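You operate a simulated robot arm through the tools that you are given. There is no shell and no other tool.

You run a simulated robot arm. Do the job below in one go: nothing can be reset, and whatever is moved stays where it is left.

TASK
Clean and oil the spare slide, then run its block across.
Fine: wipe the dark smudge off with the blue cloth, put the cloth back where it lay, brush oil from the pad on the bare patch, put the white brush back in its pot; push the block to the other stop only once the patch is oiled. A coat counts when it lies all over at full strength: go over it till it gets no stronger. What is to be rubbed or washed off counts as gone when no trace of it is left.

Only the result counts: the job must be done as asked and must still hold three seconds after the hand-in. Knocking over, shifting, dropping, spilling or breaking anything else fails it. Flat cloth is picked up by pressing the open fingertips on it (5 to 10 N) and closing them slowly along it; thin cloth reads only 2 to 8 mm in the jaws.

THE ROBOT
A 7-joint arm with a three-finger gripper, fixed in place. Base frame: the origin is on the floor under the middle of its stand, x ahead of it, y to its left, z up; the work surface is at about z = 740. Units: mm, degrees, N and s.
It reaches about 1342 mm from its shoulder. Its first joint turns from -166.0 to 166.0 degrees. Payload 2.69 kg.
The tool frame sits at the grasp point between the pads (the TCP): z along the fingers, y along the line on which they close. The tips reach 30 mm beyond it. The gripper opens to 128 mm; its body begins 117 mm behind the TCP.
Orientation is told as [roll, pitch, yaw] about the base's x, y, z axes, in that order, counted from this pose: with the fingers straight down and closing along the base's y, the tool's x points along the base's -x, its y along +y and its z along -z.

THE INTERFACE
- The arm moves only by the tool send_rows. Its argument "targets" is a list of rows, each a list of 7 numbers: the shift along the tool's x, y, z in mm, then the turn, a rotation vector about the tool's x, y, z in degrees, then the gripper command, from -1 (shut) to 1 (fully open), values between in proportion. In form: [[x, y, z, rx, ry, rz, hand], ...]. A call has 1 to 20 rows; each row is the pose to reach, as a shift and turn from the pose commanded when the call began, along the tool's axes at that moment. A row lasts 0.2 s, in which the tool goes at most 50 mm and 8.6 degrees; a call with a longer step from one row to the next is refused whole, and so is a gripper value outside its range. Where a pose cannot be reached the arm comes as near as it can. A force on the tool above 80 N (or 10 N above the force at the start of the call, whichever is more), or a blocked arm, ends the call early, and 0.2 s more pass. The fingers move at their own pace (about 127 mm/s each) and stop on an object; they squeeze with about 34 N. The grip force told is the motor's: it shows also when the fingers shut on nothing. Time passes only in rows, and 0.2 s behind the last, so rows that repeat a pose let the fingers close. It gives the time, the measured TCP pose, the force on the tool (base axes), the opening and the grip force at its end, in the units of the frame above (readings bear some noise), with the torque about the TCP (base axes, N m) and any sound that the robot's microphone picked up.
- Cameras (640 x 400 px; columns grow to the right, rows downward): "scene" is fixed at [219.6, 500.4, 1508.8]; the picture's right is [-0.36, -0.93, 0.00], its down [-0.86, 0.33, -0.39] and it looks along [0.36, -0.14, -0.92] (base axes); focal length 233 px, centre (320, 200). "wrist" rides on the gripper at [58, 54, -131] in the tool frame; the picture's right is [-0.68, 0.74, 0.00], its down [-0.62, -0.57, -0.55] and it looks along [-0.40, -0.37, 0.84] (tool axes); focal length 234 px, centre (320, 200).
- grab_frame(camera): a new picture of that camera. The clock stands still meanwhile.
- slide_trunk(by): moves the trunk up (or, below 0, down) by that many mm; the arm rides with it, the base frame stays. It gives what a move gives, with no picture.
- measure_at(camera, pixels): there is no depth. For up to 12 entries [column, row, z] of the newest picture of that camera ("zoom" is the newest enlarged one), the place [x, y] in the base frame at which the ray of that pixel passes the height z, good to about 2 mm. The clock stands still meanwhile.
- zoom(camera, box): a new picture of the part [left, top, right, bottom] of that camera's present view, enlarged. The clock stands still meanwhile.
- job_done(): hands the job in; it is judged then, once.

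Open the gripper and draw the arm clear of the work before you hand the job in, unless the task says otherwise.

The tools are called by a JSON object that holds its "method" and its "body". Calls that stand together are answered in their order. send_rows: Moves the arm, as the interface text tells. Its arguments: {"type":"object","properties":{"targets":{"type":"array"}},"required":["targets"]} The other tools are called the same way: slide_trunk (by) moves the trunk up or down; grab_frame (camera) takes a picture; measure_at (camera, pixels) gives the place at which the rays of pixels pass given heights; zoom (camera, box) takes an enlarged picture of a part of a camera's view; job_done () hands the job in.

At the start:

```text
t: 0.0
ee_pos: [531.7, 451.8, 1204.9]
tool_rot: [0.0, 0.0, 0.0]
ft_force: [-0.9, -0.4, -0.3]
ft_torque: [0.01, 0.01, -0.03]
width: 128.0
finger_force: 0.1
trunk travel left (down, up): [-150.0, 200.0]
```

scene: 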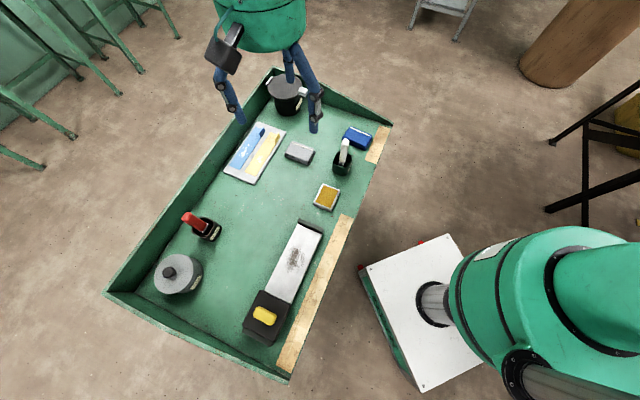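
wrist: 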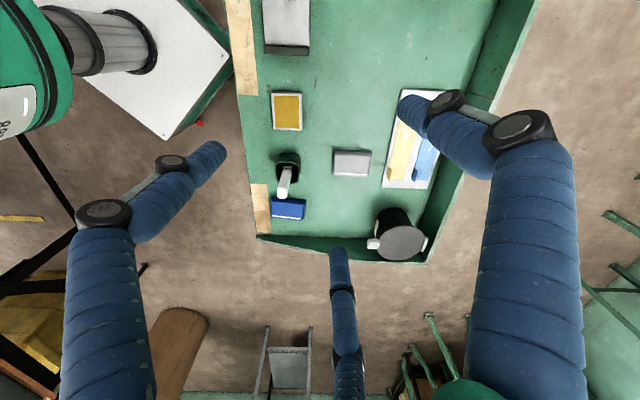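

I begin by looking closely: the slide with the smudge is at about (290,260) in the scene picture, the cloths near (253,150), the pots near (343,155) and (203,228). I zoom in on these.

{"method": "zoom", "body": {"camera": "scene", "box": [220, 200, 360, 360]}}

{"method": "zoom", "body": {"camera": "scene", "box": [210, 80, 400, 220]}}

{"method": "zoom", "body": {"camera": "scene", "box": [130, 190, 260, 310]}}

{"method": "zoom", "body": {"camera": "wrist", "box": [230, 0, 470, 260]}}

```text
2.50 times, centred on (290, 280) of scene
```

zoom: 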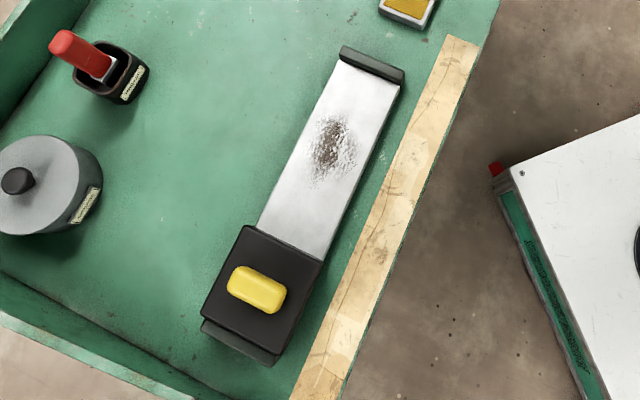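

```text
2.86 times, centred on (305, 150) of scene
```

zoom: 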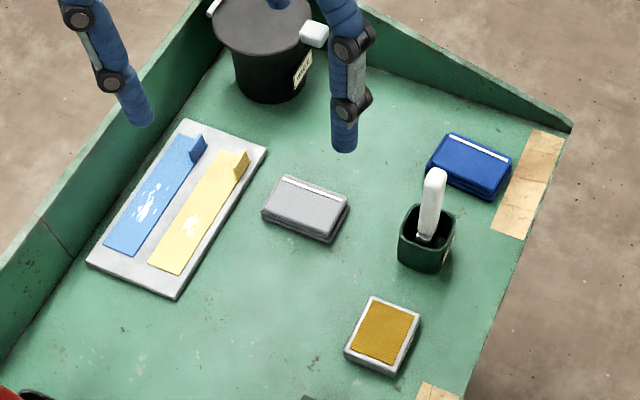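

```text
3.33 times, centred on (195, 250) of scene
```

zoom: 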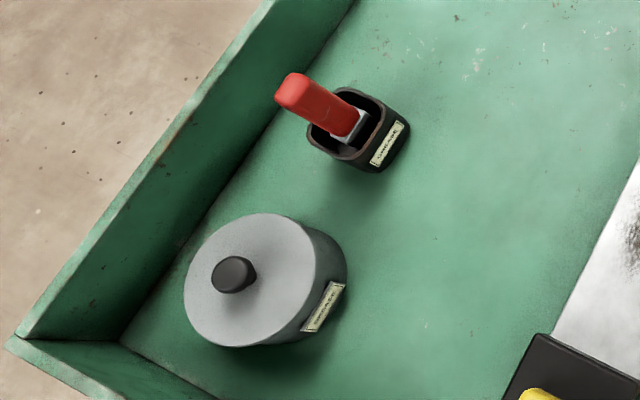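

```text
1.54 times, centred on (350, 130) of wrist
```

zoom: 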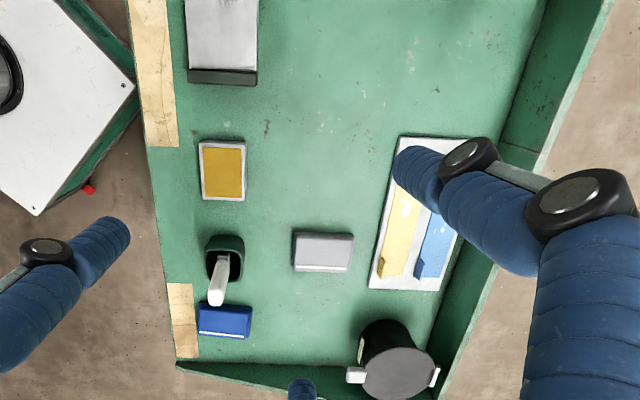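

Blue folded cloth appears at (357,138), a grey one at (299,152), the white-handled brush in the green pot at (343,155), the oil pad at (327,196). I measure these spots at the work-surface height and a little above.

{"method": "grab_frame", "body": {"camera": "scene"}}

{"method": "measure_at", "body": {"camera": "scene", "pixels": [[357, 138, 760], [343, 165, 740], [345, 142, 840], [327, 196, 750], [293, 258, 750], [312, 226, 750], [262, 315, 770], [299, 152, 755], [388, 125, 740], [285, 378, 740], [105, 292, 740], [270, 72, 740]]}}

{"method": "zoom", "body": {"camera": "scene", "box": [310, 110, 400, 220]}}

{"method": "zoom", "body": {"camera": "scene", "box": [230, 210, 340, 280]}}

{"method": "zoom", "body": {"camera": "scene", "box": [230, 275, 340, 345]}}

```text
taken
```

scene: 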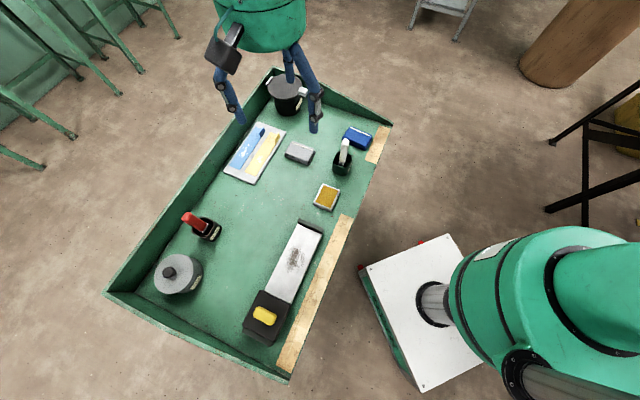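

```text
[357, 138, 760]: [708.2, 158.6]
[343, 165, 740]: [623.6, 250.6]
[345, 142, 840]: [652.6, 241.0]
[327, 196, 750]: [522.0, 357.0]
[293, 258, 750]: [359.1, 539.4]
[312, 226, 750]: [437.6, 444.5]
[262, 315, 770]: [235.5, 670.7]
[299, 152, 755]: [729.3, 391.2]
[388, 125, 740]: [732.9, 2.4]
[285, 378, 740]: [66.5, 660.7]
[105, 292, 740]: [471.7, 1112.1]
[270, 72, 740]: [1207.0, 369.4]
```

```text
3.64 times, centred on (355, 165) of scene
```

zoom: 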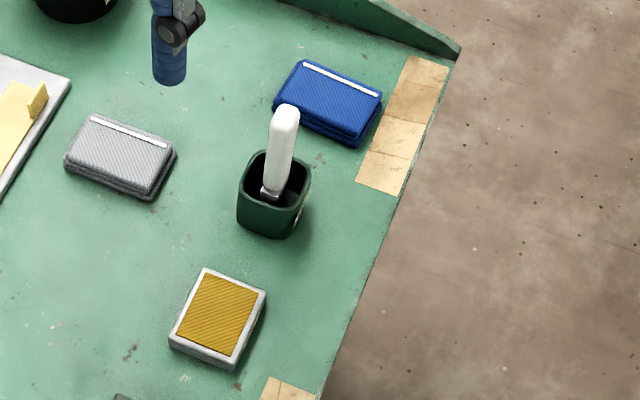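

```text
5.71 times, centred on (285, 245) of scene
```

zoom: 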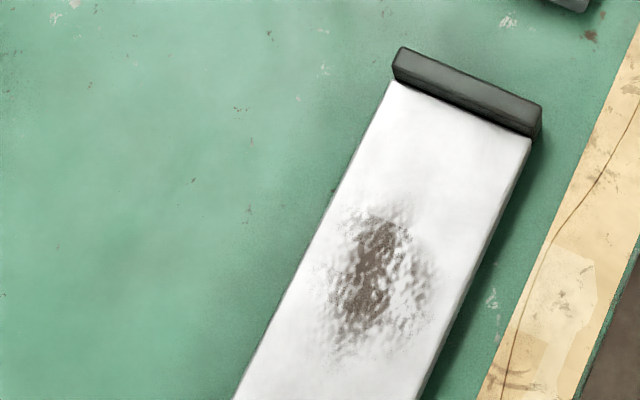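

```text
5.71 times, centred on (285, 310) of scene
```

zoom: 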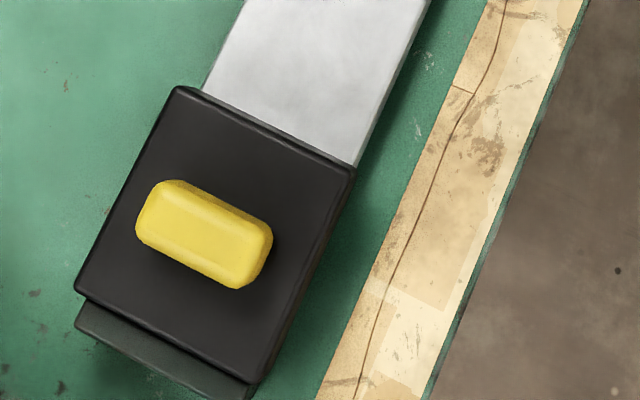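

The pictures show the blue folded cloth near (708,159), the brush pot near (623,250), the oil pad near (522,357), and the slide running from about (235,671) to (438,445). I move the arm down over the right side to get a closer look with the wrist camera.

{"method": "send_rows", "body": {"targets": [[-3, -24, 34, 0, 0, 0, 1], [-6, -48, 68, 0, 0, 0, 1], [-9, -72, 102, 0, 0, 0, 1], [-12, -96, 136, 0, 0, 0, 1], [-15, -120, 170, 0, 0, 0, 1], [-18, -142, 205, 0, 0, 0, 1], [-18, -142, 205, 0, 0, 0, 1]]}}

{"method": "grab_frame", "body": {"camera": "wrist"}}

{"method": "grab_frame", "body": {"camera": "scene"}}

```text
t: 1.6
ee_pos: [548.5, 312.4, 998.8]
tool_rot: [0.0, 0.0, 0.0]
ft_force: [0.1, 0.2, 0.1]
ft_torque: [0.02, 0.01, 0.01]
width: 128.2
finger_force: 0.1
trunk travel left (down, up): [-150.0, 200.0]
```

```text
taken
```

wrist: 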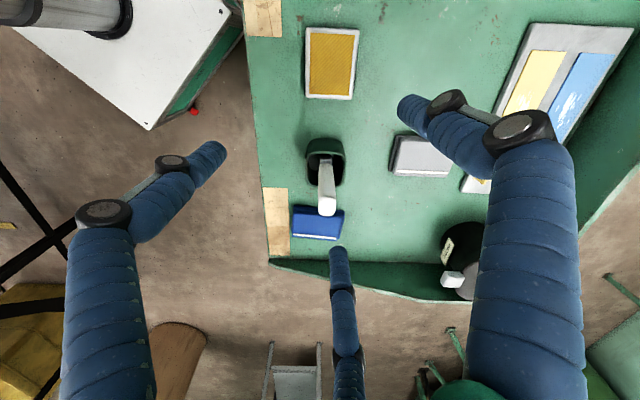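

```text
taken
```

scene: 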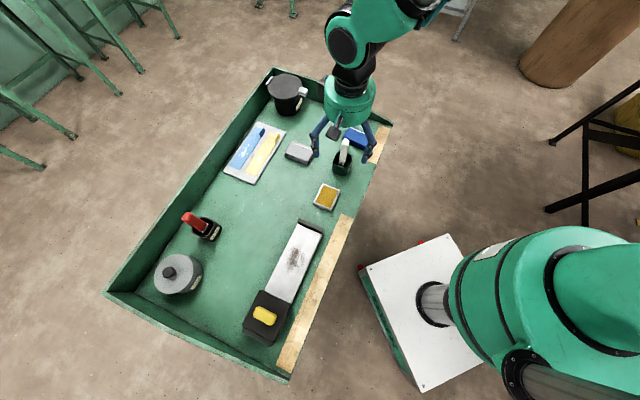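

The wrist view shows three fingers: one at upper right (+y side), two on the -y side at (215,150) and (340,250). I close and look, so that I learn how these three fingers meet.

{"method": "send_rows", "body": {"targets": [[0, 0, 0, 0, 0, 0, 0], [0, 0, 0, 0, 0, 0, 0], [0, 0, 0, 0, 0, 0, 0]]}}

{"method": "grab_frame", "body": {"camera": "wrist"}}

{"method": "send_rows", "body": {"targets": [[0, 0, 0, 0, 0, 0, -1], [0, 0, 0, 0, 0, 0, -1], [0, 0, 0, 0, 0, 0, -1], [0, 0, 0, 0, 0, 0, -1]]}}

{"method": "grab_frame", "body": {"camera": "wrist"}}

```text
t: 2.4
ee_pos: [547.5, 311.3, 1001.2]
tool_rot: [0.1, 0.0, -0.1]
ft_force: [-0.2, 0.1, 0.1]
ft_torque: [-0.03, 0.0, 0.01]
width: 63.9
finger_force: 0.1
trunk travel left (down, up): [-150.0, 200.0]
```

```text
taken
```

wrist: 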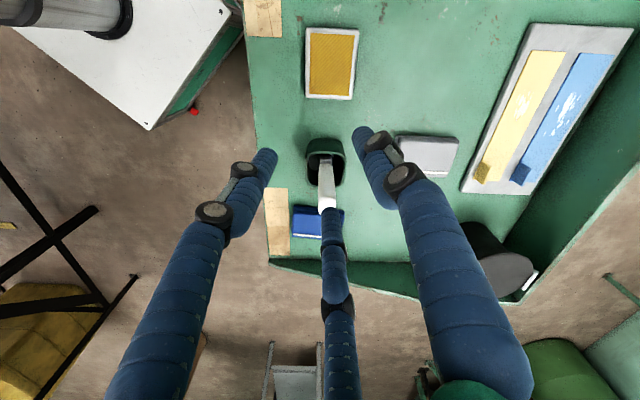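

```text
t: 3.4
ee_pos: [547.3, 312.4, 1001.3]
tool_rot: [0.1, 0.0, 0.0]
ft_force: [0.1, -0.2, -0.4]
ft_torque: [0.02, 0.0, -0.01]
width: 1.6
finger_force: 31.5
trunk travel left (down, up): [-150.0, 200.0]
```

```text
taken
```

wrist: 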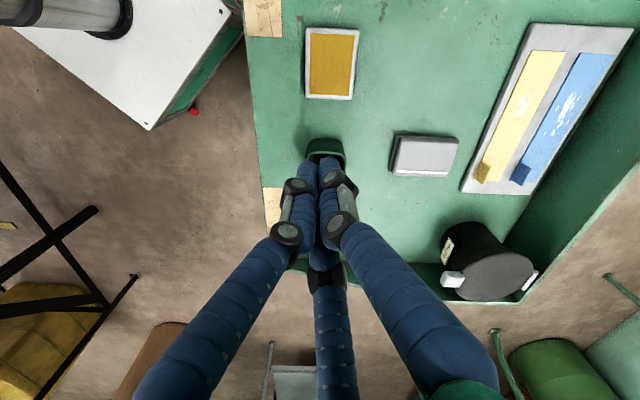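

The three fingers converge at the centre like a chuck. I open again and measure the outlines of the cloth, pot, brush and pad from both cameras.

{"method": "send_rows", "body": {"targets": [[0, 0, 0, 0, 0, 0, 1], [0, 0, 0, 0, 0, 0, 1], [0, 0, 0, 0, 0, 0, 1], [0, 0, 0, 0, 0, 0, 1]]}}

{"method": "zoom", "body": {"camera": "wrist", "box": [240, 10, 400, 270]}}

{"method": "zoom", "body": {"camera": "wrist", "box": [250, 125, 370, 255]}}

```text
t: 4.4
ee_pos: [546.8, 313.1, 999.5]
tool_rot: [0.0, 0.0, 0.0]
ft_force: [-0.7, -0.2, -0.7]
ft_torque: [-0.01, 0.02, 0.03]
width: 127.9
finger_force: 0.0
trunk travel left (down, up): [-150.0, 200.0]
```

```text
1.54 times, centred on (320, 140) of wrist
```

zoom: 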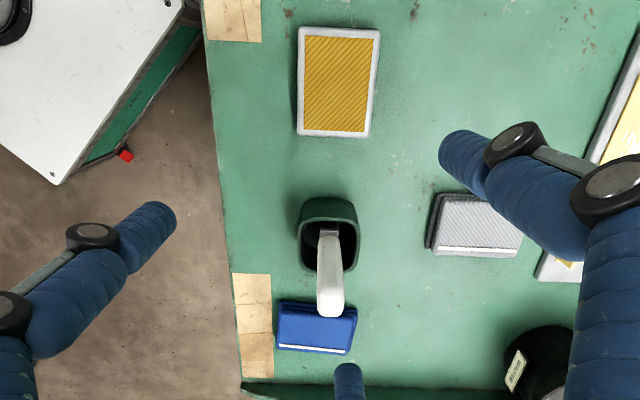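

```text
3.08 times, centred on (310, 190) of wrist
```

zoom: 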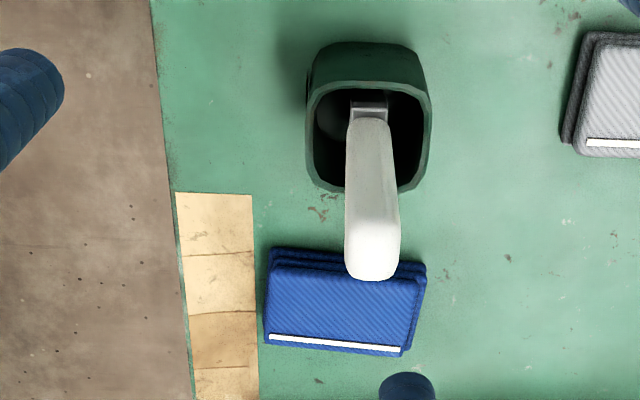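

I measure the outline points in this zoomed picture: handle top (370,268), the handle's root (368,108), pot rim corners, cloth corners.

{"method": "measure_at", "body": {"camera": "zoom", "pixels": [[370, 262, 840], [370, 262, 870], [368, 108, 780], [315, 90, 790], [428, 95, 790], [422, 188, 790], [318, 185, 790], [270, 265, 755], [424, 276, 755], [402, 355, 755], [266, 340, 755]]}}

{"method": "zoom", "body": {"camera": "scene", "box": [315, 115, 385, 185]}}

```text
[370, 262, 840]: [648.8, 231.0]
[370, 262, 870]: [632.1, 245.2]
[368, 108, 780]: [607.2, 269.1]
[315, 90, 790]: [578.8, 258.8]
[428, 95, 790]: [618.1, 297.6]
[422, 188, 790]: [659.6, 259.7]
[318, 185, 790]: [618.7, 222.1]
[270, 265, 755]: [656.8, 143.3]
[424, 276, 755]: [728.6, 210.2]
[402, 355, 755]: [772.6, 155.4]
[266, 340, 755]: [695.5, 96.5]
```

```text
5.71 times, centred on (350, 150) of scene
```

zoom: 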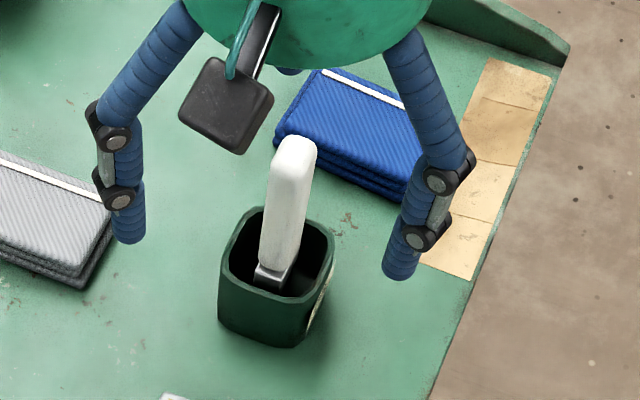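

The cloth comes out at roughly 98 x 70 mm, centred near (710,155). I move over the pot, still well above the handle's top, for a closer view and a second viewing angle.

{"method": "send_rows", "body": {"targets": [[-25, -17, 13, 0, 0, 0, 1], [-50, -35, 27, 0, 0, 0, 1], [-77, -55, 40, 0, 0, 0, 1], [-77, -55, 40, 0, 0, 0, 1]]}}

{"method": "grab_frame", "body": {"camera": "wrist"}}

{"method": "zoom", "body": {"camera": "wrist", "box": [230, 60, 390, 240]}}

```text
t: 5.4
ee_pos: [626.6, 255.2, 959.4]
tool_rot: [0.0, 0.1, 0.1]
ft_force: [1.5, -0.3, 0.0]
ft_torque: [0.0, 0.06, -0.02]
width: 128.0
finger_force: 0.2
trunk travel left (down, up): [-150.0, 200.0]
```

```text
taken
```

wrist: 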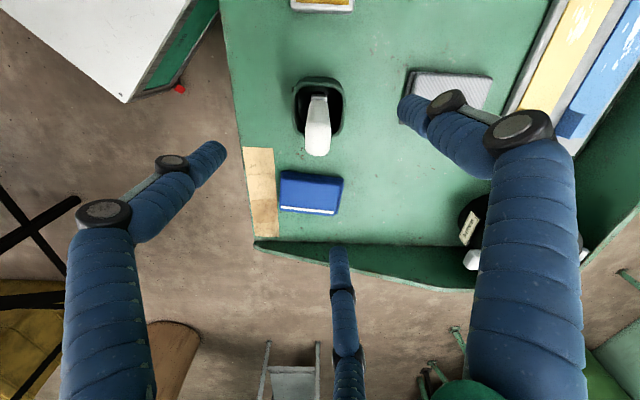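

```text
2.22 times, centred on (310, 150) of wrist
```

zoom: 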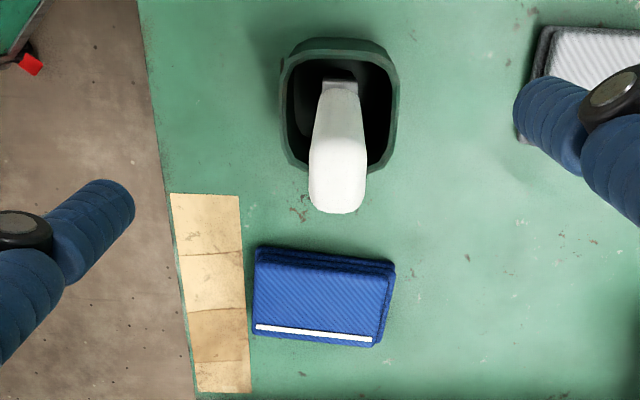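

The brush handle's top now shows at zoom (338,195), the pot rim between (282,40) and (400,175), the cloth below at (322,295). I measure them for triangulation with the earlier view.

{"method": "measure_at", "body": {"camera": "zoom", "pixels": [[338, 200, 840], [338, 200, 870], [340, 88, 780], [285, 68, 790], [397, 75, 790], [387, 170, 790], [290, 160, 790], [257, 262, 755], [393, 272, 755], [378, 345, 755], [253, 328, 755]]}}

{"method": "zoom", "body": {"camera": "wrist", "box": [270, 160, 360, 225]}}

{"method": "zoom", "body": {"camera": "wrist", "box": [275, 65, 365, 165]}}

```text
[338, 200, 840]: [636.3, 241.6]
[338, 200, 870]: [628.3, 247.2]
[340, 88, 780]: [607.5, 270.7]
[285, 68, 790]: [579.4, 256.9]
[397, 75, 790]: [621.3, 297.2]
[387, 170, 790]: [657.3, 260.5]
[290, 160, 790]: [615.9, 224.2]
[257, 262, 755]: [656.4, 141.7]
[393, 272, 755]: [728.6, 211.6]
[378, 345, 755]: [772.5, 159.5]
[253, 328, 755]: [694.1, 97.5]
```

```text
6.15 times, centred on (315, 192) of wrist
```

zoom: 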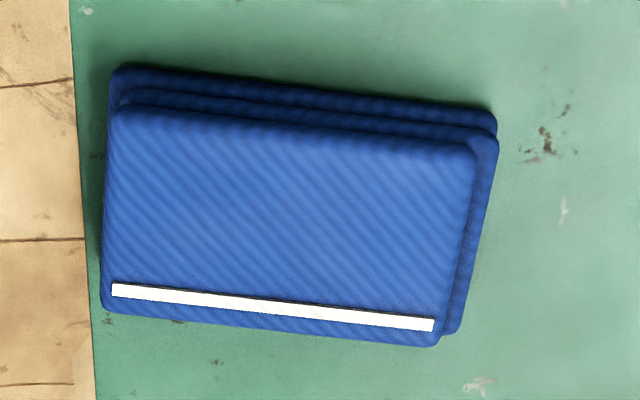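

```text
4.00 times, centred on (320, 115) of wrist
```

zoom: 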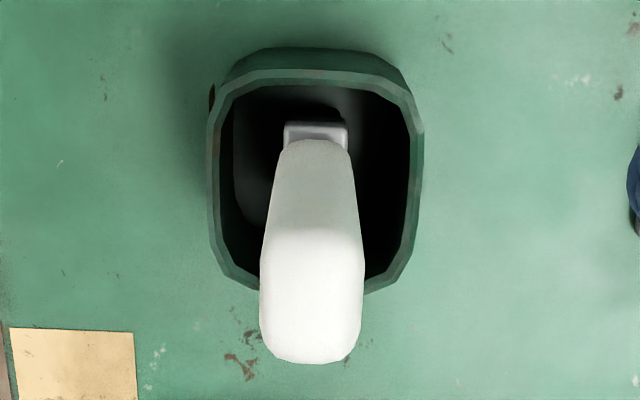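

Two views agree: pot centre near (619,259), rim at z about 790, handle top near z = 880 at (626,251). Now I measure the cloth's top-layer corners in an enlarged view.

{"method": "zoom", "body": {"camera": "wrist", "box": [270, 160, 360, 225]}}

{"method": "measure_at", "body": {"camera": "zoom", "pixels": [[113, 110, 760], [472, 148, 760], [436, 346, 760], [103, 303, 760], [115, 70, 745], [495, 110, 745], [455, 333, 745], [285, 225, 760]]}}

{"method": "measure_at", "body": {"camera": "scene", "pixels": [[347, 125, 760], [373, 135, 760], [368, 150, 745]]}}

```text
6.15 times, centred on (315, 192) of wrist
```

zoom: 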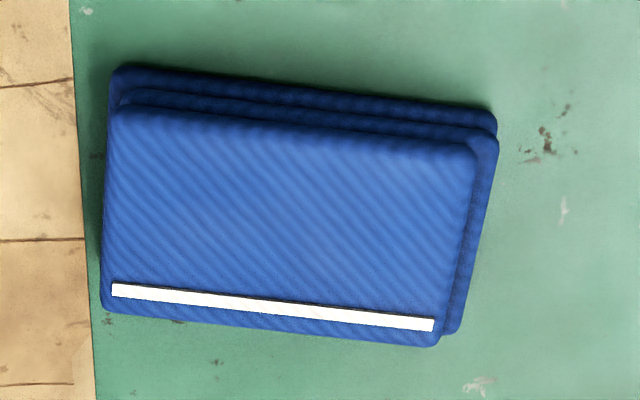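

```text
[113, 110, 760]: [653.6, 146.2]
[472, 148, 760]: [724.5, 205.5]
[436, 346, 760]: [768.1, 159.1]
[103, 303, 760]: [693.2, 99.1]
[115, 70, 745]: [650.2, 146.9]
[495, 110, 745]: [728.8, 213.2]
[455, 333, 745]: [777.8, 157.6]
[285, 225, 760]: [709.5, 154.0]
```

```text
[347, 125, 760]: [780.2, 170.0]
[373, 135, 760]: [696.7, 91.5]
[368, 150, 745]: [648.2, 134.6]
```

The cloth is about 94 x 63 mm, centred near (710,152), long side at about 40 degrees. Before handling it I look at the slide closely: I move level to above it at about (380,520).

{"method": "send_rows", "body": {"targets": [[31, 33, 0, 0, 0, 0, 1], [62, 66, 0, 0, 0, 0, 1], [93, 99, 0, 0, 0, 0, 1], [124, 132, 0, 0, 0, 0, 1], [155, 165, 0, 0, 0, 0, 1], [186, 198, 0, 0, 0, 0, 1], [217, 231, 0, 0, 0, 0, 1], [247, 265, 0, 0, 0, 0, 1], [247, 265, 0, 0, 0, 0, 1]]}}

{"method": "grab_frame", "body": {"camera": "wrist"}}

{"method": "zoom", "body": {"camera": "wrist", "box": [230, 0, 400, 150]}}

```text
t: 7.4
ee_pos: [379.9, 521.2, 958.6]
tool_rot: [0.0, 0.0, -0.1]
ft_force: [-0.6, 0.2, 0.8]
ft_torque: [-0.07, -0.03, 0.02]
width: 128.2
finger_force: 0.1
trunk travel left (down, up): [-150.0, 200.0]
```

```text
taken
```

wrist: 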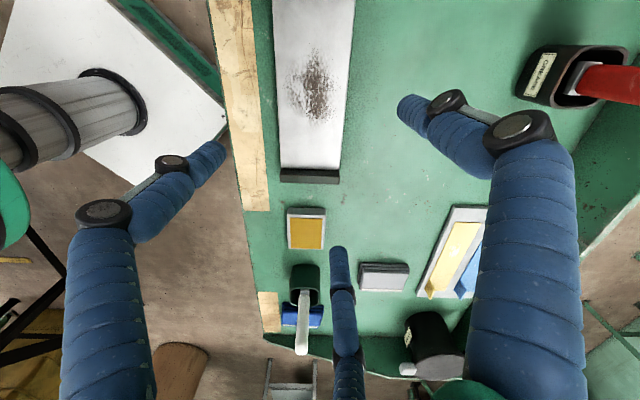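

```text
2.67 times, centred on (315, 75) of wrist
```

zoom: 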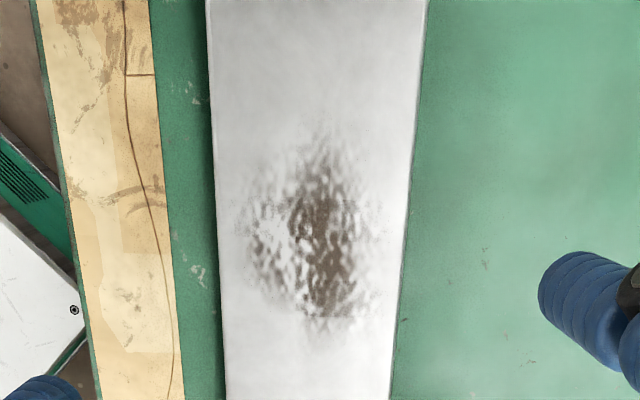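

The smudge fills zoom (235..385, 130..340) on the plate whose edges run (207,0)-(222,400) and (425,0)-(390,400). I measure these, plus the same in the scene view, to find the plate height.

{"method": "measure_at", "body": {"camera": "zoom", "pixels": [[320, 235, 755], [240, 235, 755], [385, 235, 755], [320, 130, 755], [320, 335, 755], [208, 5, 755], [425, 5, 755], [223, 395, 755], [391, 395, 755], [320, 235, 765]]}}

{"method": "measure_at", "body": {"camera": "wrist", "pixels": [[281, 168, 755], [339, 168, 755], [281, 180, 755], [339, 182, 755], [307, 228, 745], [288, 208, 755], [326, 207, 755], [323, 250, 755], [287, 248, 755]]}}

{"method": "zoom", "body": {"camera": "scene", "box": [230, 210, 340, 350]}}

```text
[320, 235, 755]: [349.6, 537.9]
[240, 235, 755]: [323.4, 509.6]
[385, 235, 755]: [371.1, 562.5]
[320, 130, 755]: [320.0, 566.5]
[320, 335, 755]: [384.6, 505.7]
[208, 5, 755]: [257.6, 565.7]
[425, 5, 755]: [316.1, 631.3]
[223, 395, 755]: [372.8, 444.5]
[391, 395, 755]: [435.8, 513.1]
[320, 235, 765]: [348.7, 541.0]
```

```text
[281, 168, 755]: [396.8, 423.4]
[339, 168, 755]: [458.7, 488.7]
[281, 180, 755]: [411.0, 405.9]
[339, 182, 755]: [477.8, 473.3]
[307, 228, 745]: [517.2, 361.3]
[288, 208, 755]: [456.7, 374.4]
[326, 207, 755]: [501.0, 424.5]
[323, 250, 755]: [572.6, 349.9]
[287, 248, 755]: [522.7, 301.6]
```

```text
2.86 times, centred on (285, 280) of scene
```

zoom: 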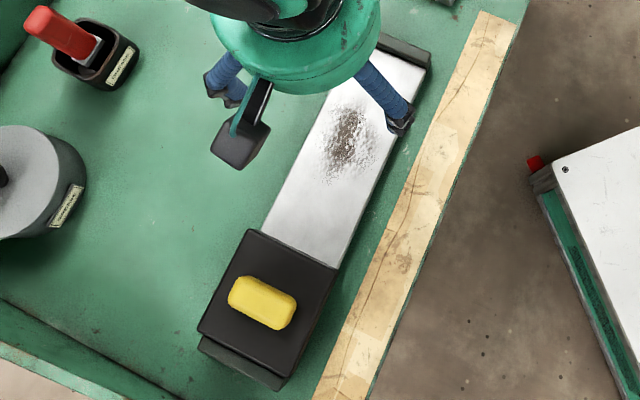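

The plate is about 90 mm wide and its axis lies at about -45 degrees; smudge centre near (350,538). Now I travel at height to above the cloth, turning 40.5 degrees so the thumb faces the cloth's long side.

{"method": "send_rows", "body": {"targets": [[-30.8, -34.3, 0, 0, 0, -3.7, 1], [-61.7, -68.7, 0, 0, 0, -7.4, 1], [-92.5, -103, 0, 0, 0, -11, 1], [-123.3, -137.3, 0, 0, 0, -14.7, 1], [-154.1, -171.6, 0, 0, 0, -18.4, 1], [-185, -206, 0, 0, 0, -22.1, 1], [-215.8, -240.3, 0, 0, 0, -25.8, 1], [-246.6, -274.6, 0, 0, 0, -29.5, 1], [-277.5, -309, 0, 0, 0, -33.1, 1], [-308.3, -343.3, 0, 0, 0, -36.8, 1], [-339.1, -377.6, 0, 0, 0, -40.5, 1], [-339.1, -377.6, 0, 0, 0, -40.5, 1]]}}

{"method": "grab_frame", "body": {"camera": "wrist"}}

{"method": "zoom", "body": {"camera": "wrist", "box": [240, 60, 400, 170]}}

{"method": "grab_frame", "body": {"camera": "scene"}}

```text
t: 10.0
ee_pos: [720.5, 142.9, 956.9]
tool_rot: [0.0, -0.1, 40.6]
ft_force: [0.1, -1.0, -0.3]
ft_torque: [0.05, 0.04, -0.01]
width: 128.1
finger_force: 0.1
trunk travel left (down, up): [-150.0, 200.0]
```

```text
taken
```

wrist: 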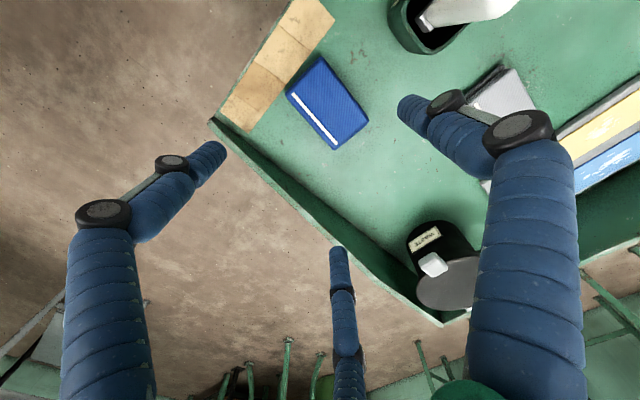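

```text
3.64 times, centred on (320, 115) of wrist
```

zoom: 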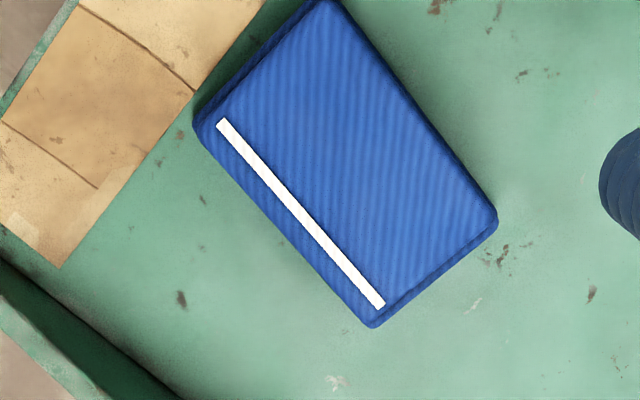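

```text
taken
```

scene: 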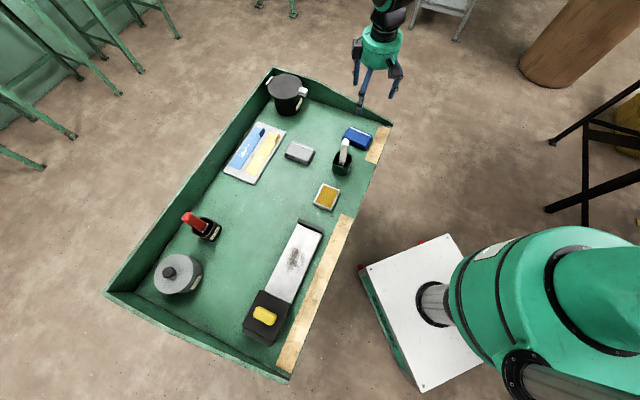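

The cloth now shows below the gripper, in the wrist view at (328,103). I zoom a bit wider and measure its corners from this nearer viewpoint.

{"method": "zoom", "body": {"camera": "wrist", "box": [256, 45, 400, 160]}}

{"method": "measure_at", "body": {"camera": "wrist", "pixels": [[288, 92, 760], [322, 58, 760], [368, 118, 760], [335, 147, 760], [328, 104, 760], [335, 149, 742], [369, 121, 742], [286, 94, 742]]}}

```text
3.48 times, centred on (328, 102) of wrist
```

zoom: 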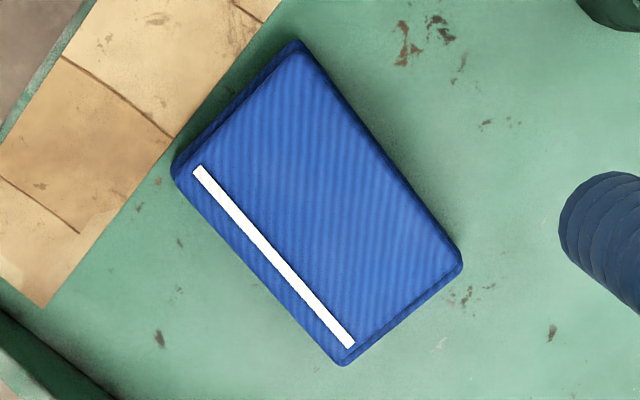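

```text
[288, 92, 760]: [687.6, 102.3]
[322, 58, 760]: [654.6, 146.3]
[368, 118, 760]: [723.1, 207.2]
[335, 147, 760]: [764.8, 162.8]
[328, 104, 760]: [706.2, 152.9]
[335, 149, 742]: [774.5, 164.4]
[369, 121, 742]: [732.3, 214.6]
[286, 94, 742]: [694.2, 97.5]
```

Cloth centre comes out near (708,154) with its long side at 40 degrees, so the gripper is well placed. I descend to about TCP z = 830 and look again.

{"method": "send_rows", "body": {"targets": [[0, 1, 35, 0, 0, 0, 1], [0, 1, 70, 0, 0, 0, 1], [0, 1, 105, 0, 0, 0, 1], [0, 1, 130, 0, 0, 0, 1], [0, 1, 130, 0, 0, 0, 1]]}}

{"method": "grab_frame", "body": {"camera": "wrist"}}

{"method": "zoom", "body": {"camera": "scene", "box": [300, 80, 420, 180]}}

```text
t: 11.2
ee_pos: [718.1, 143.7, 829.9]
tool_rot: [0.1, 0.0, 40.5]
ft_force: [-0.4, -0.6, 0.3]
ft_torque: [-0.02, 0.03, 0.0]
width: 127.7
finger_force: 0.1
trunk travel left (down, up): [-150.0, 200.0]
```

```text
taken
```

wrist: 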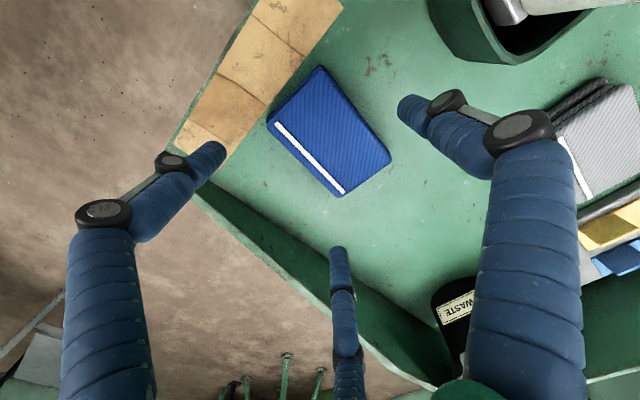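

```text
4.00 times, centred on (360, 130) of scene
```

zoom: 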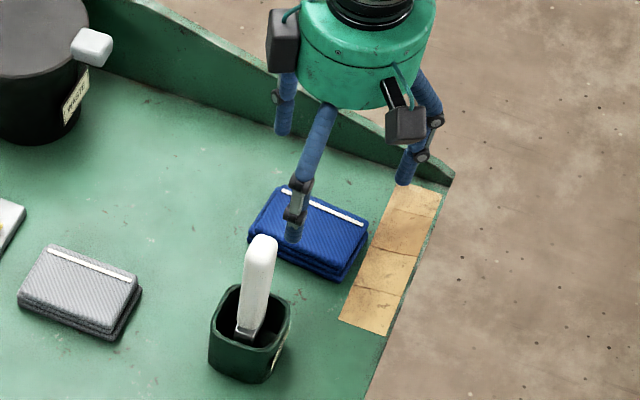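

The cloth's corners in this view lie at (268,122), (322,68), (391,157), (338,195). I measure them from this closer distance to check centring and the top height.

{"method": "zoom", "body": {"camera": "wrist", "box": [250, 50, 410, 210]}}

{"method": "measure_at", "body": {"camera": "wrist", "pixels": [[268, 122, 760], [322, 69, 760], [391, 157, 760], [338, 195, 760], [268, 122, 770], [322, 69, 770], [391, 157, 770], [338, 195, 770]]}}

```text
2.50 times, centred on (330, 130) of wrist
```

zoom: 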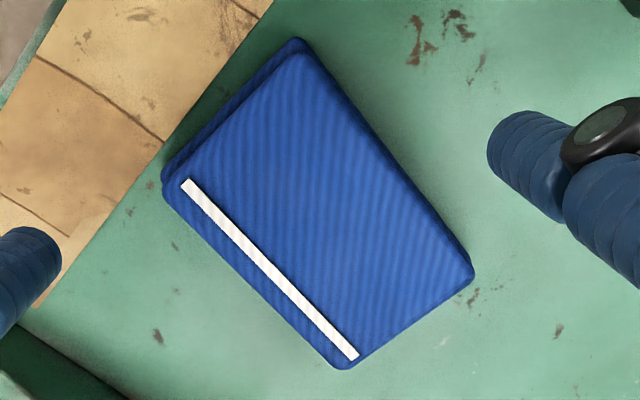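

```text
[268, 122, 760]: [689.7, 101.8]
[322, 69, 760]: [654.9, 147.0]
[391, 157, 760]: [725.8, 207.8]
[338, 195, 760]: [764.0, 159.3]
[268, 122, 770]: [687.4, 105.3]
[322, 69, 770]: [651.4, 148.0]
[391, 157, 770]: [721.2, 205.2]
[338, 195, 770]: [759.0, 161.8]
```

The top comes out at z = 760 and the cloth is centred within the fingers. I go down to TCP z = 776 (tips 6 mm above the board) with the fingers open.

{"method": "send_rows", "body": {"targets": [[0, 0, 25, 0, 0, 0, 1], [0, 0, 45, 0, 0, 0, 1], [0, 0, 54, 0, 0, 0, 1], [0, 0, 54, 0, 0, 0, 1]]}}

{"method": "grab_frame", "body": {"camera": "wrist"}}

{"method": "zoom", "body": {"camera": "scene", "box": [300, 80, 420, 180]}}

```text
t: 12.2
ee_pos: [719.4, 142.6, 773.8]
tool_rot: [0.1, 0.0, 40.5]
ft_force: [-0.3, 0.1, 0.4]
ft_torque: [-0.01, 0.01, -0.06]
width: 128.1
finger_force: 0.0
trunk travel left (down, up): [-150.0, 200.0]
```

```text
taken
```

wrist: 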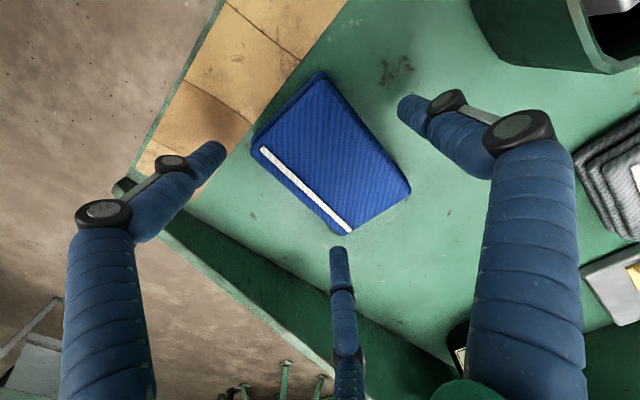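

```text
4.00 times, centred on (360, 130) of scene
```

zoom: 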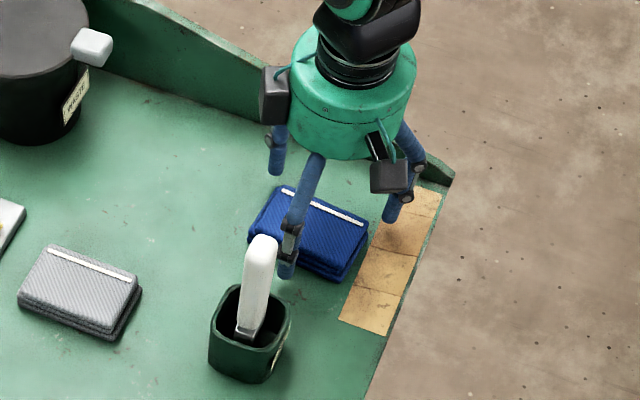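

The fingers stand around the cloth: tips at (215,150), (340,250), (405,105), the cloth between them. I close slowly.

{"method": "send_rows", "body": {"targets": [[0, 0, 0, 0, 0, 0, 0.85], [0, 0, 0, 0, 0, 0, 0.7], [0, 0, 0, 0, 0, 0, 0.58], [0, 0, 0, 0, 0, 0, 0.48], [0, 0, 0, 0, 0, 0, 0.4], [0, 0, 0, 0, 0, 0, 0.33], [0, 0, 0, 0, 0, 0, 0.27]]}}

{"method": "grab_frame", "body": {"camera": "wrist"}}

```text
t: 13.8
ee_pos: [719.2, 142.6, 773.8]
tool_rot: [0.0, 0.1, 40.4]
ft_force: [-1.3, 1.4, 6.1]
ft_torque: [0.14, 0.21, 0.0]
width: 94.2
finger_force: 33.8
trunk travel left (down, up): [-150.0, 200.0]
```

```text
taken
```

wrist: 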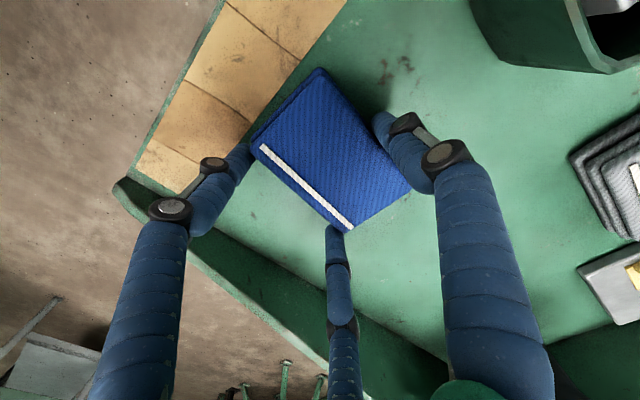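

Closed on the cloth at width 94 mm, grip 34 N. I tighten the command and lift it slowly, then check that it holds.

{"method": "send_rows", "body": {"targets": [[0, 0, 0, 0, 0, 0, 0.1], [0, 0, 0, 0, 0, 0, -0.1], [0, 0, -5, 0, 0, 0, -0.2], [0, 0, -15, 0, 0, 0, -0.2], [0, 0, -30, 0, 0, 0, -0.2], [0, 0, -45, 0, 0, 0, -0.2], [0, 0, -45, 0, 0, 0, -0.2]]}}

{"method": "grab_frame", "body": {"camera": "wrist"}}

{"method": "zoom", "body": {"camera": "scene", "box": [300, 80, 420, 180]}}

```text
t: 15.4
ee_pos: [718.8, 143.2, 818.5]
tool_rot: [0.0, 0.0, 40.5]
ft_force: [-0.6, -0.9, -0.3]
ft_torque: [0.03, -0.04, 0.01]
width: 94.0
finger_force: 34.0
trunk travel left (down, up): [-150.0, 200.0]
```

```text
taken
```

wrist: 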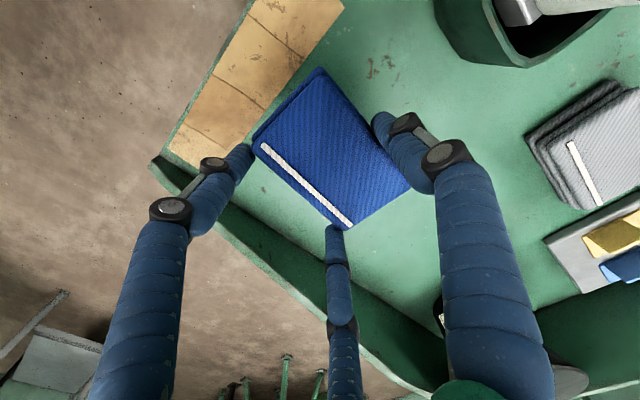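

```text
4.00 times, centred on (360, 130) of scene
```

zoom: 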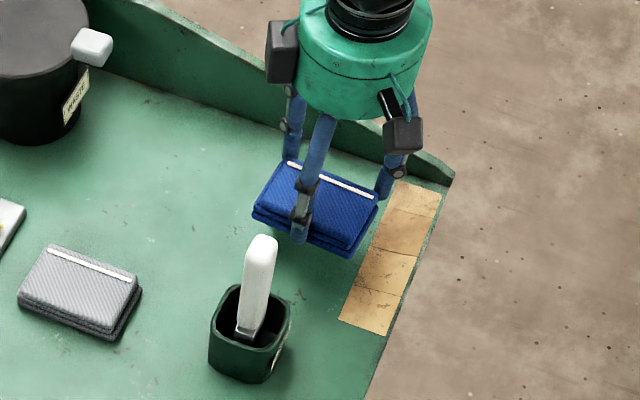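

The cloth is held firmly, its corners unchanged in view. I raise it above the brush's top and carry it over the smudge, turning 5 degrees to square it with the slide.

{"method": "send_rows", "body": {"targets": [[0, 0, -45, 0, 0, 0, -0.2], [0, 0, -90, 0, 0, 0, -0.2], [0, 0, -139, 0, 0, 0, -0.2], [2, 43.4, -139, 0, 0, -0.5, -0.2], [4, 86.7, -139, 0, 0, -1, -0.2], [6.2, 130.1, -139, 0, 0, -1.5, -0.2], [8.2, 173.5, -139, 0, 0, -2, -0.2], [10.3, 216.8, -139, 0, 0, -2.5, -0.2], [12.3, 260.2, -139, 0, 0, -3, -0.2], [14.4, 303.6, -139, 0, 0, -3.5, -0.2], [16.5, 346.9, -139, 0, 0, -4, -0.2], [18.5, 390.3, -139, 0, 0, -4.5, -0.2], [20.6, 433.7, -139, 0, 0, -5, -0.2], [22.6, 477, -139, 0, 0, -5, -0.2], [24.7, 520.4, -139, 0, 0, -5, -0.2], [24.7, 520.4, -139, 0, 0, -5, -0.2]]}}

{"method": "grab_frame", "body": {"camera": "wrist"}}

{"method": "grab_frame", "body": {"camera": "scene"}}

```text
t: 18.8
ee_pos: [359.2, 521.7, 957.5]
tool_rot: [-0.1, 0.0, 45.4]
ft_force: [-0.2, 0.5, -1.0]
ft_torque: [-0.03, -0.06, -0.01]
width: 93.9
finger_force: 34.1
trunk travel left (down, up): [-150.0, 200.0]
```

```text
taken
```

wrist: 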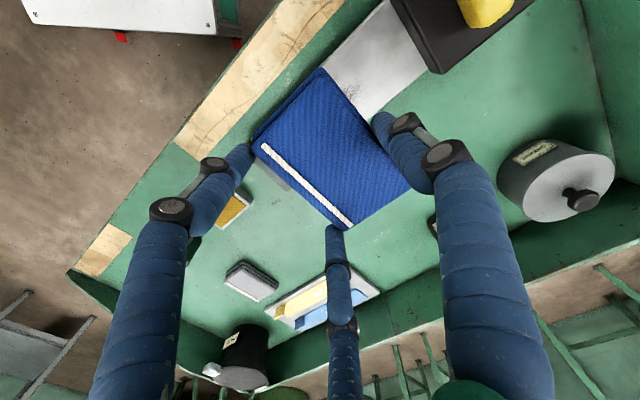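

```text
taken
```

scene: 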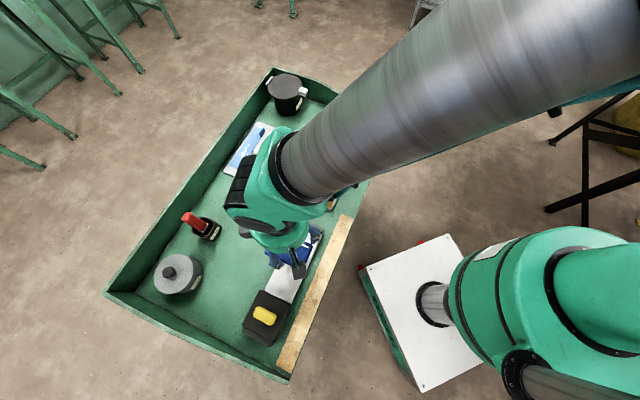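

The cloth hangs right over the plate. I descend to TCP z = 806, cloth bottom near 772, then feel for contact.

{"method": "send_rows", "body": {"targets": [[0, 0, 45, 0, 0, 0, -0.2], [0, 0, 90, 0, 0, 0, -0.2], [0, 0, 130, 0, 0, 0, -0.2], [0, 0, 154, 0, 0, 0, -0.2], [0, 0, 154, 0, 0, 0, -0.2]]}}

{"method": "grab_frame", "body": {"camera": "wrist"}}

{"method": "zoom", "body": {"camera": "scene", "box": [230, 210, 340, 350]}}

```text
t: 20.0
ee_pos: [360.0, 521.6, 803.9]
tool_rot: [0.0, 0.0, 45.5]
ft_force: [1.0, -0.2, -0.7]
ft_torque: [-0.02, -0.01, 0.04]
width: 93.8
finger_force: 34.4
trunk travel left (down, up): [-150.0, 200.0]
```

```text
taken
```

wrist: 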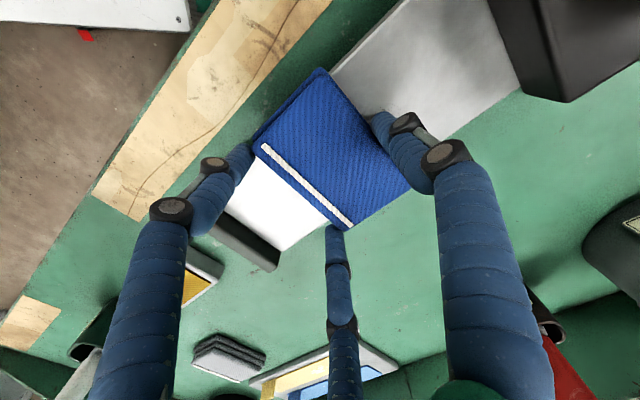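

```text
2.86 times, centred on (285, 280) of scene
```

zoom: 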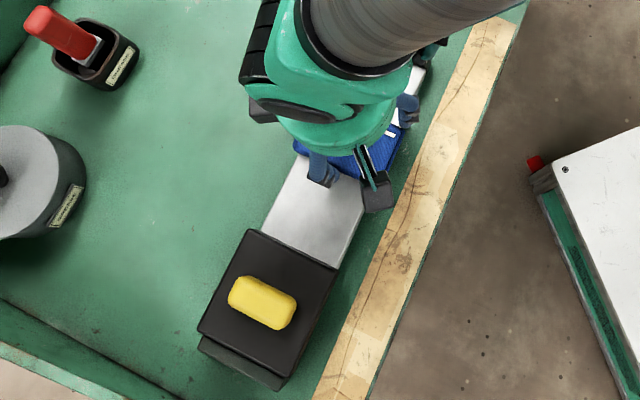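

No contact yet (force about 0). I lower in small steps, watching the force.

{"method": "send_rows", "body": {"targets": [[0, 0, 3, 0, 0, 0, -0.2], [0, 0, 6, 0, 0, 0, -0.2], [0, 0, 9, 0, 0, 0, -0.2], [0, 0, 12, 0, 0, 0, -0.2]]}}

```text
t: 21.0
ee_pos: [361.6, 523.2, 795.1]
tool_rot: [0.1, -0.3, 45.6]
ft_force: [0.4, -4.9, 43.8]
ft_torque: [0.33, 0.47, 0.11]
width: 94.8
finger_force: 34.1
trunk travel left (down, up): [-150.0, 200.0]
```

Contact: 44 N at TCP z = 795, too strong, so the plate top is at about z = 761. I ease up by 1 mm and read the force.

{"method": "send_rows", "body": {"targets": [[0, 0, -1, 0, 0, 0, -0.2], [0, 0, -1, 0, 0, 0, -0.2]]}}

```text
t: 21.6
ee_pos: [361.7, 523.8, 795.7]
tool_rot: [0.0, -0.2, 45.5]
ft_force: [11.7, 3.2, 32.5]
ft_torque: [0.59, -0.09, -0.1]
width: 94.4
finger_force: 34.0
trunk travel left (down, up): [-150.0, 200.0]
```

Still 32 N; about 11 N per mm. I ease up another 1.8 mm for roughly 12 N.

{"method": "send_rows", "body": {"targets": [[0, 0, -1.8, 0, 0, 0, -0.2], [0, 0, -1.8, 0, 0, 0, -0.2]]}}

```text
t: 22.2
ee_pos: [361.0, 523.2, 794.8]
tool_rot: [0.0, 0.1, 45.5]
ft_force: [3.1, 5.6, 15.7]
ft_torque: [0.99, -0.33, -0.01]
width: 93.9
finger_force: 33.9
trunk travel left (down, up): [-150.0, 200.0]
```

Now 16 N, a fair wiping pressure. I wipe along the slide, 45 mm each way from the smudge's centre.

{"method": "send_rows", "body": {"targets": [[0, 10, 0, 0, 0, 0, -0.2], [0, 20, 0, 0, 0, 0, -0.2], [0, 30, 0, 0, 0, 0, -0.2], [0, 40, 0, 0, 0, 0, -0.2], [0, 30, 0, 0, 0, 0, -0.2], [0, 20, 0, 0, 0, 0, -0.2], [0, 10, 0, 0, 0, 0, -0.2], [0, 0, 0, 0, 0, 0, -0.2], [0, -10, 0, 0, 0, 0, -0.2], [0, -20, 0, 0, 0, 0, -0.2], [0, -30, 0, 0, 0, 0, -0.2], [0, -40, 0, 0, 0, 0, -0.2], [0, -30, 0, 0, 0, 0, -0.2], [0, -20, 0, 0, 0, 0, -0.2], [0, -10, 0, 0, 0, 0, -0.2], [0, 0, 0, 0, 0, 0, -0.2]]}}

{"method": "grab_frame", "body": {"camera": "wrist"}}

```text
t: 25.6
ee_pos: [360.4, 522.2, 796.3]
tool_rot: [0.0, 0.0, 45.7]
ft_force: [0.6, 0.0, 0.0]
ft_torque: [-0.01, 0.03, 0.02]
width: 93.7
finger_force: 34.2
trunk travel left (down, up): [-150.0, 200.0]
```

```text
taken
```

wrist: 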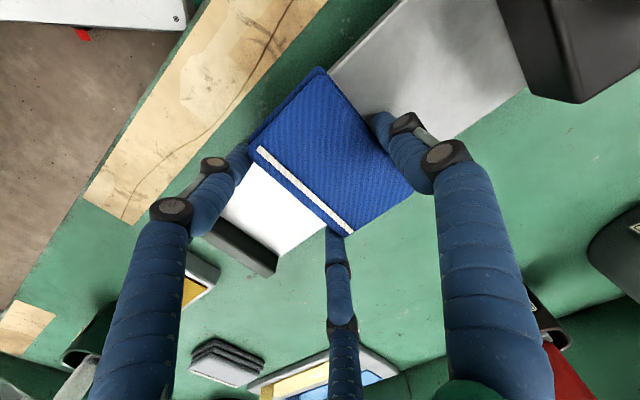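

The force fell to zero; the cloth seems to have settled a little in the grip. I lower in 1 mm steps to regain contact.

{"method": "send_rows", "body": {"targets": [[0, 0, 1, 0, 0, 0, -0.2], [0, 0, 1, 0, 0, 0, -0.2]]}}

{"method": "send_rows", "body": {"targets": [[0, 0, 1, 0, 0, 0, -0.2], [0, 0, 1, 0, 0, 0, -0.2]]}}

```text
t: 26.2
ee_pos: [361.1, 522.5, 794.7]
tool_rot: [0.0, 0.0, 45.5]
ft_force: [-0.7, 0.2, -0.5]
ft_torque: [0.01, 0.01, 0.01]
width: 93.7
finger_force: 34.1
trunk travel left (down, up): [-150.0, 200.0]
```

```text
t: 26.8
ee_pos: [361.0, 522.3, 795.0]
tool_rot: [0.0, -0.1, 45.4]
ft_force: [0.4, -4.4, 14.6]
ft_torque: [-0.02, 0.41, 0.06]
width: 93.7
finger_force: 33.6
trunk travel left (down, up): [-150.0, 200.0]
```

Contact again at 15 N. I wipe the same way, with slight side offsets to reach the edges.

{"method": "send_rows", "body": {"targets": [[0, 10, 0, 0, 0, 0, -0.2], [0, 20, 0, 0, 0, 0, -0.2], [0, 30, 0, 0, 0, 0, -0.2], [0, 40, 0, 0, 0, 0, -0.2], [0, 30, 0, 0, 0, 0, -0.2], [0, 20, 0, 0, 0, 0, -0.2], [0, 10, 0, 0, 0, 0, -0.2], [0, 0, 0, 0, 0, 0, -0.2]]}}

{"method": "send_rows", "body": {"targets": [[0, -10, 0, 0, 0, 0, -0.2], [0, -20, 0, 0, 0, 0, -0.2], [0, -30, 0, 0, 0, 0, -0.2], [0, -40, 0, 0, 0, 0, -0.2], [0, -30, 0, 0, 0, 0, -0.2], [0, -20, 0, 0, 0, 0, -0.2], [0, -10, 0, 0, 0, 0, -0.2], [0, 0, 0, 0, 0, 0, -0.2]]}}

```text
t: 28.6
ee_pos: [361.7, 521.6, 793.6]
tool_rot: [0.0, -0.1, 45.6]
ft_force: [-5.5, 5.5, 27.8]
ft_torque: [0.28, 0.7, -0.14]
width: 93.8
finger_force: 34.4
trunk travel left (down, up): [-150.0, 200.0]
```

```text
t: 30.4
ee_pos: [361.2, 521.6, 794.1]
tool_rot: [-0.1, 0.1, 45.6]
ft_force: [4.3, -5.3, 23.9]
ft_torque: [0.3, -0.22, 0.0]
width: 94.0
finger_force: 33.8
trunk travel left (down, up): [-150.0, 200.0]
```

Pressure stays at 24-28 N. I lift 60 mm and shift 110 mm toward the far stop to see what is left of the smudge.

{"method": "send_rows", "body": {"targets": [[0, 0, -20, 0, 0, 0, -0.2], [0, -10, -60, 0, 0, 0, -0.2], [0, -50, -70, 0, 0, 0, -0.2], [0, -90, -80, 0, 0, 0, -0.2], [0, -130, -80, 0, 0, 0, -0.2], [0, -130, -80, 0, 0, 0, -0.2]]}}

{"method": "grab_frame", "body": {"camera": "wrist"}}

{"method": "zoom", "body": {"camera": "scene", "box": [230, 210, 340, 350]}}

```text
t: 31.8
ee_pos: [454.2, 432.8, 871.9]
tool_rot: [0.0, 0.0, 45.7]
ft_force: [0.0, -0.7, -1.1]
ft_torque: [0.02, 0.01, -0.05]
width: 94.1
finger_force: 34.0
trunk travel left (down, up): [-150.0, 200.0]
```

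```text
taken
```

wrist: 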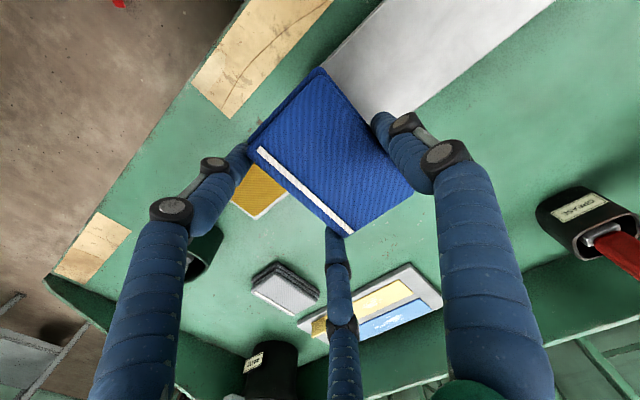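

```text
2.86 times, centred on (285, 280) of scene
```

zoom: 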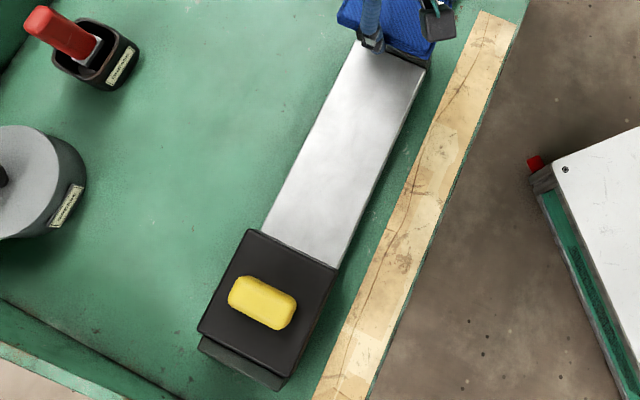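

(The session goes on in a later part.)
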